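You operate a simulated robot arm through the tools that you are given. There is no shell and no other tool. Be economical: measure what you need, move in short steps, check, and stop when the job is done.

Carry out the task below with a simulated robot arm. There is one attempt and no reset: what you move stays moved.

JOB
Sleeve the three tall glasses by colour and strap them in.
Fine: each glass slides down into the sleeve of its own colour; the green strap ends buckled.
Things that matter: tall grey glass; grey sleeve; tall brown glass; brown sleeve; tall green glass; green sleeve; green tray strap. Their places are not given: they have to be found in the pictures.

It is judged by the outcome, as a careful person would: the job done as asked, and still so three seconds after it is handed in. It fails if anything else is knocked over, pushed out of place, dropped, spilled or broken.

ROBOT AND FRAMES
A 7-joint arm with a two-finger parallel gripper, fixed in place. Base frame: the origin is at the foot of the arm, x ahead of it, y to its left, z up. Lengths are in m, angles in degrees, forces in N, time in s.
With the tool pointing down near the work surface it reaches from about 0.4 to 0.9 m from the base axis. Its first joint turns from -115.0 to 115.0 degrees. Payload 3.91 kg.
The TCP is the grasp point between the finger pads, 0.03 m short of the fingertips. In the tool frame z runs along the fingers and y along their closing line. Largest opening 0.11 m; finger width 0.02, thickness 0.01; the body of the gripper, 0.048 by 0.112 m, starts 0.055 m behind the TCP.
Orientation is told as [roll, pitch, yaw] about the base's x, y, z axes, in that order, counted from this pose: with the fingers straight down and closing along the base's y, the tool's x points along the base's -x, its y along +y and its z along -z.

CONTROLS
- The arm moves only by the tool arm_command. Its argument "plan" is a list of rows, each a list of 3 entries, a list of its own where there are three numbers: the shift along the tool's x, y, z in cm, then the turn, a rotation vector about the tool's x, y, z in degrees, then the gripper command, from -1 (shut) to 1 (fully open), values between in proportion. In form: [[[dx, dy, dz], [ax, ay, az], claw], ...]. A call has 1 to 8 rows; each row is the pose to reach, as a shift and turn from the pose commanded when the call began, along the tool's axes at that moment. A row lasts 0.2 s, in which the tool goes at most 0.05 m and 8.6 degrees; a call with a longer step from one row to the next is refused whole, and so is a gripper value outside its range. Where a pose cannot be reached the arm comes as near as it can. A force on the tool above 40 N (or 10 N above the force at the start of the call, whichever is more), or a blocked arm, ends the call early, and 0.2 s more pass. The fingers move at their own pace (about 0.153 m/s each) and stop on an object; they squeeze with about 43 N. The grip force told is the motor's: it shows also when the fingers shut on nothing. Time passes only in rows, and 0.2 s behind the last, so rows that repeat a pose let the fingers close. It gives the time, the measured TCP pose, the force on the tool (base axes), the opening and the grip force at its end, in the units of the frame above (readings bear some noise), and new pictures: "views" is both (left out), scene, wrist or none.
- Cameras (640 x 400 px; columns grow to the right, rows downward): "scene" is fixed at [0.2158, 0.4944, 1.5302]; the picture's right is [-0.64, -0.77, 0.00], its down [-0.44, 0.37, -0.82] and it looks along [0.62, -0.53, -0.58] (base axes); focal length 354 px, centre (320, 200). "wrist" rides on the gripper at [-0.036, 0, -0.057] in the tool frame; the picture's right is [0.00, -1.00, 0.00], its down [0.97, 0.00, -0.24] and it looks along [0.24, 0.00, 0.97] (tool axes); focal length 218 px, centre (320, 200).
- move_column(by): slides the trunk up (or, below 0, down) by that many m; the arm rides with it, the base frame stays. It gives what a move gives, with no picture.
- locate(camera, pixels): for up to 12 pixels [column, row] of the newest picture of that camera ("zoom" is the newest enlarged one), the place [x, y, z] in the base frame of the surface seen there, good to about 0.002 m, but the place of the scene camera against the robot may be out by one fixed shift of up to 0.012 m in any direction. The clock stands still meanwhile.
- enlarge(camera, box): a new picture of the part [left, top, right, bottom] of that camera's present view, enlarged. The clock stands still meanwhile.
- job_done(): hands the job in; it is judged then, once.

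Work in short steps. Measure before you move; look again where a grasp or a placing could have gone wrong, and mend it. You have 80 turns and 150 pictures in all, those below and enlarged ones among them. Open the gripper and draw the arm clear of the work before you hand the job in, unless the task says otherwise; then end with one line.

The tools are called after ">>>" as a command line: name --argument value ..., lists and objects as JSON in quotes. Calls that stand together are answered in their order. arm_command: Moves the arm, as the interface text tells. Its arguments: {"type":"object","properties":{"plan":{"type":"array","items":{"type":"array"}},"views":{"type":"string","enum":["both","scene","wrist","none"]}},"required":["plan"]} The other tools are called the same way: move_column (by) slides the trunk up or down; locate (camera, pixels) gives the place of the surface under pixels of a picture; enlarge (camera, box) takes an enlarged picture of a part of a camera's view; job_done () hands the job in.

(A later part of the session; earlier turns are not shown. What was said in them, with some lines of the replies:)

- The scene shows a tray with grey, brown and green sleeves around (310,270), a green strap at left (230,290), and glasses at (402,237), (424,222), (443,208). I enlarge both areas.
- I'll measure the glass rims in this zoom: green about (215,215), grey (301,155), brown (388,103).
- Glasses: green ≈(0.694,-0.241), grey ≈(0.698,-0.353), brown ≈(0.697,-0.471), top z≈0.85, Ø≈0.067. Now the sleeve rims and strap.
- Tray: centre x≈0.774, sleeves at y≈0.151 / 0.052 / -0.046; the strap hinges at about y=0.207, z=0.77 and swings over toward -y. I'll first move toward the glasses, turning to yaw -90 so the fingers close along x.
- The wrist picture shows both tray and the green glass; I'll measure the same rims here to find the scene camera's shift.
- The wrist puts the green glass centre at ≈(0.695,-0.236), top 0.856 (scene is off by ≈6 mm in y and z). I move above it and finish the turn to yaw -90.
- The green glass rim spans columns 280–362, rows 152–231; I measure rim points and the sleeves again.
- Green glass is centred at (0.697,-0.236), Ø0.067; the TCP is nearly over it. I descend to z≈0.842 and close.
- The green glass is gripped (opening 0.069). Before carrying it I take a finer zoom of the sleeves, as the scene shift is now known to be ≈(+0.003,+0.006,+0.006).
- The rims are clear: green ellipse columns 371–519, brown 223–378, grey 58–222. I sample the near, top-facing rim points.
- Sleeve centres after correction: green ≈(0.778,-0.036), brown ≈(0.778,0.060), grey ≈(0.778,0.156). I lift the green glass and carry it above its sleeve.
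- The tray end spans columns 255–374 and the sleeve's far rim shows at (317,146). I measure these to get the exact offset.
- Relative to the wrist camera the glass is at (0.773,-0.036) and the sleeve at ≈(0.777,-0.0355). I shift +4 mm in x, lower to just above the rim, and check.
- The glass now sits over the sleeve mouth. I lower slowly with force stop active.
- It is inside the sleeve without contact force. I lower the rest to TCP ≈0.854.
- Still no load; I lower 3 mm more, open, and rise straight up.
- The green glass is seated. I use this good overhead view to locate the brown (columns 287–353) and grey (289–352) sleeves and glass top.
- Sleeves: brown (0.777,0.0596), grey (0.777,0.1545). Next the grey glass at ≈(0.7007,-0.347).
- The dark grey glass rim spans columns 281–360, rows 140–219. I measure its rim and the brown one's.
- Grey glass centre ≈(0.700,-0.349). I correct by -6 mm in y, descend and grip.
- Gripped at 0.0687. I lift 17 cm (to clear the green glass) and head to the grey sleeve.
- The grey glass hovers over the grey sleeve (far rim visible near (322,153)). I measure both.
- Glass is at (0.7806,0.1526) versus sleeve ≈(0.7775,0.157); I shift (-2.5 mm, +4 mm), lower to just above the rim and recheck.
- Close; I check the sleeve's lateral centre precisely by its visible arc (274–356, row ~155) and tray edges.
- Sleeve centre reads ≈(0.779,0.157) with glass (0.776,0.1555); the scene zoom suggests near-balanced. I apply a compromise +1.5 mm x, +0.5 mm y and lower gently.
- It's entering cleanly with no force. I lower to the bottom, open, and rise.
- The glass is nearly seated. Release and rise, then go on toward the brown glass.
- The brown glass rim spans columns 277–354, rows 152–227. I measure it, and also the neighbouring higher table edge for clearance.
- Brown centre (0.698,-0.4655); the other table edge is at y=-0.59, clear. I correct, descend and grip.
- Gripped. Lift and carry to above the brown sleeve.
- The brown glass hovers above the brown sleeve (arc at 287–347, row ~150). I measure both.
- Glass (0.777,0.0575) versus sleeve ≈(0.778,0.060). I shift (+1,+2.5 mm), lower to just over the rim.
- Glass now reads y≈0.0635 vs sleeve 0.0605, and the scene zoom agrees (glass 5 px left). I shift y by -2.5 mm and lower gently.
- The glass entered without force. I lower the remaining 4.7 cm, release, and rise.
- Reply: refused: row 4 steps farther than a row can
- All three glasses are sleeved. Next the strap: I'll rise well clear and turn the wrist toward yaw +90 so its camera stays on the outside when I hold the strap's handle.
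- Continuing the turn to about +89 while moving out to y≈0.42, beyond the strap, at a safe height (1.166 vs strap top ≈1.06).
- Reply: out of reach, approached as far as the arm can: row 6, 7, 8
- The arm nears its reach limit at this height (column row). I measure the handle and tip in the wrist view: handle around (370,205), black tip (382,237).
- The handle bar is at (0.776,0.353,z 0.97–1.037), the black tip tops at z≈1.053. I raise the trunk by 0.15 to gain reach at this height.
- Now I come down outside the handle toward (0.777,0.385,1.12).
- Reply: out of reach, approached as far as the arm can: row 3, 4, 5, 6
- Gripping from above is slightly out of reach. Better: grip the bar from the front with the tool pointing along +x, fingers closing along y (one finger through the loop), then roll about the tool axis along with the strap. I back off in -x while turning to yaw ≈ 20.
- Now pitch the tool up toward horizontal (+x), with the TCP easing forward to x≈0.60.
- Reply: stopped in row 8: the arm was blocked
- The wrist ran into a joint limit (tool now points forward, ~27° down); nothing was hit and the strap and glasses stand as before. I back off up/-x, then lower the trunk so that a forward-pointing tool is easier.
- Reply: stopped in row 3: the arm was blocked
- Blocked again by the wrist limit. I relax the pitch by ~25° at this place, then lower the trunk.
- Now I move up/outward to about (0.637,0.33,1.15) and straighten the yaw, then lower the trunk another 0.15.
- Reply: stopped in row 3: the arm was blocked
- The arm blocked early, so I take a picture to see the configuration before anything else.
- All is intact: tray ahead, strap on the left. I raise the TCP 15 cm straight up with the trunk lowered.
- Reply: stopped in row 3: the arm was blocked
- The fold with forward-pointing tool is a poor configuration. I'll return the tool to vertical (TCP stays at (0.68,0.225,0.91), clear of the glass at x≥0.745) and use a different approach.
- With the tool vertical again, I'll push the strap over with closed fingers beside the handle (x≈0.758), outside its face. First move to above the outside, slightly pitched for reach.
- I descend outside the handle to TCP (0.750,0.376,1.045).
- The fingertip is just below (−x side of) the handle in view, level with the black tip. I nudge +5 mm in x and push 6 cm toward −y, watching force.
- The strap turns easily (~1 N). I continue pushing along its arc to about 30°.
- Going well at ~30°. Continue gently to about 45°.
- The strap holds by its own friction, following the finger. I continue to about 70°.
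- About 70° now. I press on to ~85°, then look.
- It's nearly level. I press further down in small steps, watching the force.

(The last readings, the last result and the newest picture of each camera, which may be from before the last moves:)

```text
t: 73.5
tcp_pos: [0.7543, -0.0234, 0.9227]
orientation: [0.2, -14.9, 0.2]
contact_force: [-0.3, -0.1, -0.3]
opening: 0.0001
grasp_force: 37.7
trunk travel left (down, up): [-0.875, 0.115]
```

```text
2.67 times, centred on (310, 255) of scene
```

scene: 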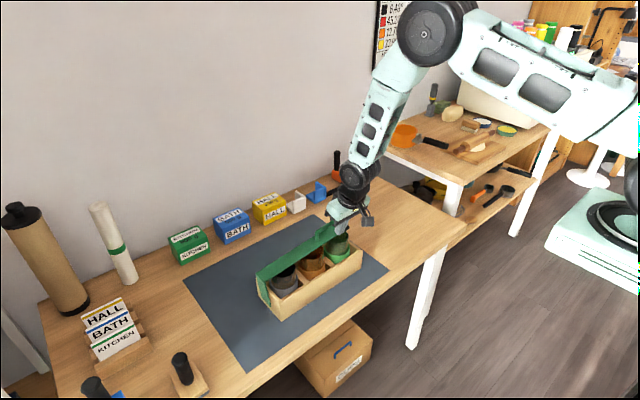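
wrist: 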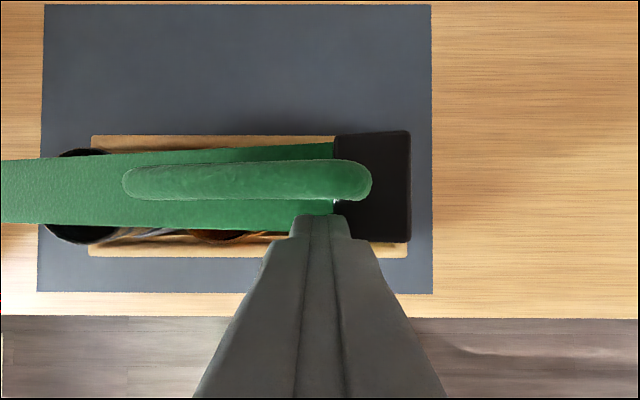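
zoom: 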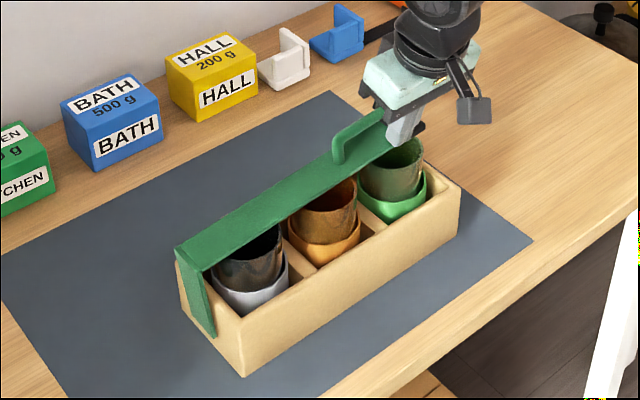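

Still closing freely. Press on another ~2.5 cm until the force rises.

>>> arm_command --plan '[[[0.1, -0.1, 0.4], [0, 0, 0], -1], [[0.2, -0.1, 0.8], [0, 0, 0], -1], [[0.32, -0.1, 1.2], [0, 0, 0], -1], [[0.42, -0.1, 1.6], [0, 0, 0], -1], [[0.53, -0.1, 2], [0, 0, 0], -1], [[0.65, -0.1, 2.4], [0, 0, 0], -1]]' --views "both"

>>> enlarge --camera "scene" --box '[220, 180, 400, 330]'

```text
t: 74.9
tcp_pos: [0.7539, -0.0276, 0.8998]
orientation: [0.1, -15.1, 0.2]
contact_force: [-8.4, -4.6, 23.2]
opening: 0.0002
grasp_force: 37.8
trunk travel left (down, up): [-0.875, 0.115]
```

scene: 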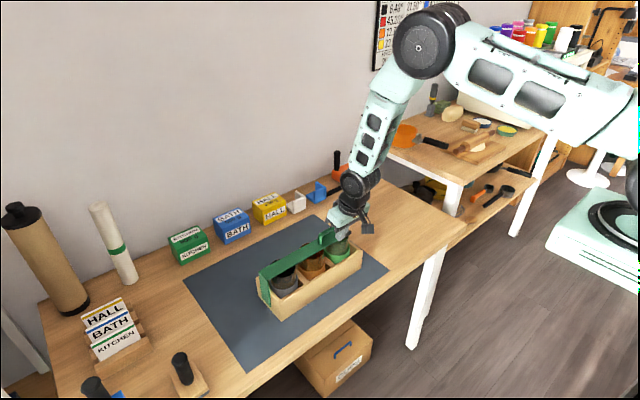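
wrist: 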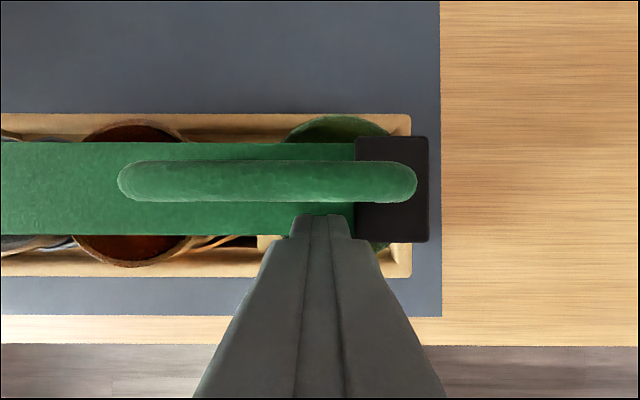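

```text
2.67 times, centred on (310, 255) of scene
```

zoom: 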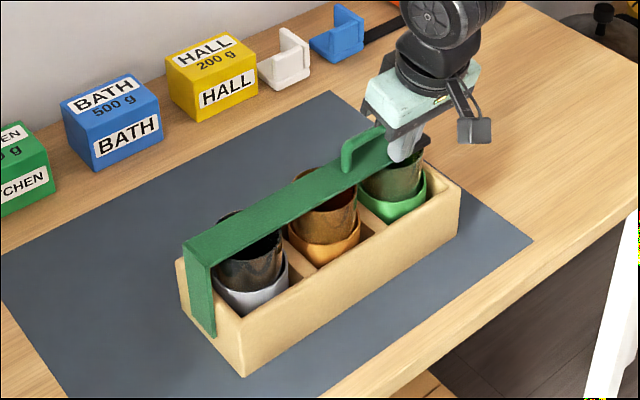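

The force rose to 23 N: the strap is at its stop. I measure the strap's levelness before lifting off.

>>> locate --camera "zoom" --pixels '[[200, 250], [260, 215], [320, 180], [360, 165], [215, 215], [190, 245], [205, 325], [383, 150]]'

>>> arm_command --plan '[[[0.08, 0, 0.3], [0, 0, 0], -1], [[0.08, 0, 0.3], [0, 0, 0], -1]]' --views "none"

```text
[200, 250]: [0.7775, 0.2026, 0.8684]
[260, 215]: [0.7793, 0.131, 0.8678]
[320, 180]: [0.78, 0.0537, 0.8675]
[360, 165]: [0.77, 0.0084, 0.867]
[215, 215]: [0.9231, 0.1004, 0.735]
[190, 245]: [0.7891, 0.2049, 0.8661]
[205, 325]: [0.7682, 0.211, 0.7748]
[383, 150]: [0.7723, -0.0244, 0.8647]
```

```text
t: 75.3
tcp_pos: [0.7536, -0.0272, 0.8993]
orientation: [0.2, -15.2, 0.2]
contact_force: [-16.8, -3.2, 29.8]
opening: 0.0
grasp_force: 37.5
trunk travel left (down, up): [-0.875, 0.115]
stopped in row 2: the force on the tool passed its limit (the readings are from after the stop); the commanded pose is now the measured one
```

The strap is level (z 0.868→0.865 along its length) and firm. I lift the tool away upward and toward −x, and check that it stays.

>>> arm_command --plan '[[[-0.5, 0, -2], [0, 0, 0], -1], [[-1.2, 0, -5], [0, 0, 0], -1], [[-2, 0, -9], [0, 0, 0], -1], [[-2, 0, -13.5], [0, 0, 0], -1], [[-1, 0, -18], [0, 0, 0], -1], [[0, 0, -22], [0, 0, 0], 0], [[1, 0, -26], [0, 0, 0], 0.5], [[1, 0, -26], [0, 0, 0], 1]]' --views "both"

>>> enlarge --camera "scene" --box '[220, 180, 400, 330]'

```text
t: 77.1
tcp_pos: [0.6775, -0.0284, 1.1486]
orientation: [0.2, -15.0, 0.2]
contact_force: [-0.1, -0.6, -0.2]
opening: 0.1102
grasp_force: 0.1
trunk travel left (down, up): [-0.875, 0.115]
```

scene: 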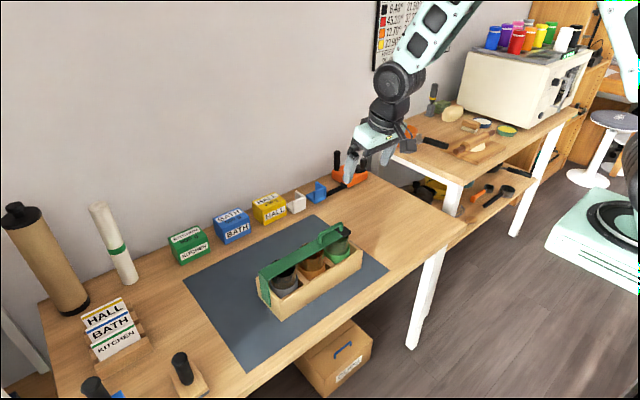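
wrist: 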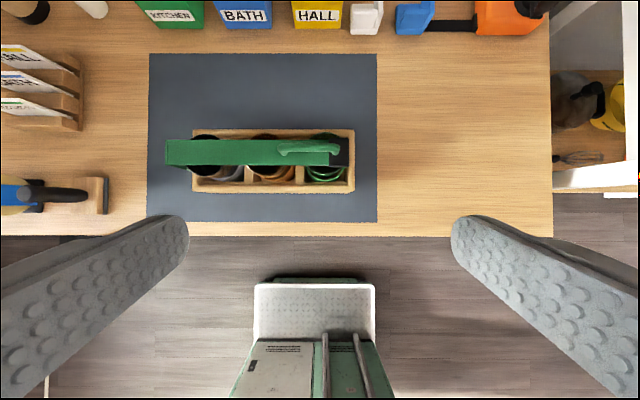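

```text
2.67 times, centred on (310, 255) of scene
```

zoom: 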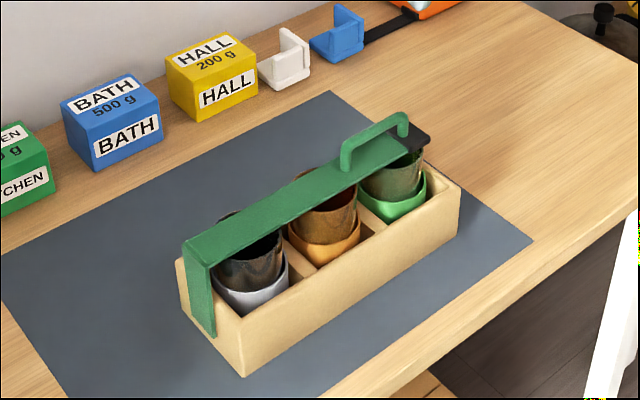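

The strap stayed down. I re-measure its heights to see whether it sprang back.

>>> locate --camera "zoom" --pixels '[[200, 250], [260, 215], [320, 180], [375, 155], [398, 148], [415, 138], [205, 325], [200, 280]]'

>>> enlarge --camera "scene" --box '[300, 210, 380, 290]'

```text
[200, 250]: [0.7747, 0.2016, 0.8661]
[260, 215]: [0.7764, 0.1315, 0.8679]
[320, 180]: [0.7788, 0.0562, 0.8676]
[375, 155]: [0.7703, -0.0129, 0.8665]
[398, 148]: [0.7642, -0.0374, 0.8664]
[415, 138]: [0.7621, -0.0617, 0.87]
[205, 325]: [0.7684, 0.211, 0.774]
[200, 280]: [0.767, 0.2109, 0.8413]
```

```text
5.00 times, centred on (340, 250) of scene
```

zoom: 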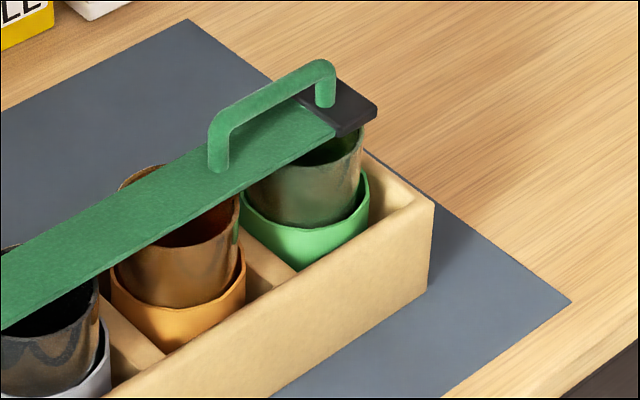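

The strap is flat at 90°: its top reads z ≈ 0.867 along its length and the upright y = 0.211 top and bottom. The three glasses sit in their own colours, the gripper is open and clear, so I hand in.

>>> job_done

```text
The job is handed in.
```

The grey, brown and green glasses are each in the sleeve of their own colour. The green strap is closed flat across them and stayed down after I let go; I saw no separate catch to confirm the buckle. Nothing else looked moved in the last pictures, and the gripper is open and clear.
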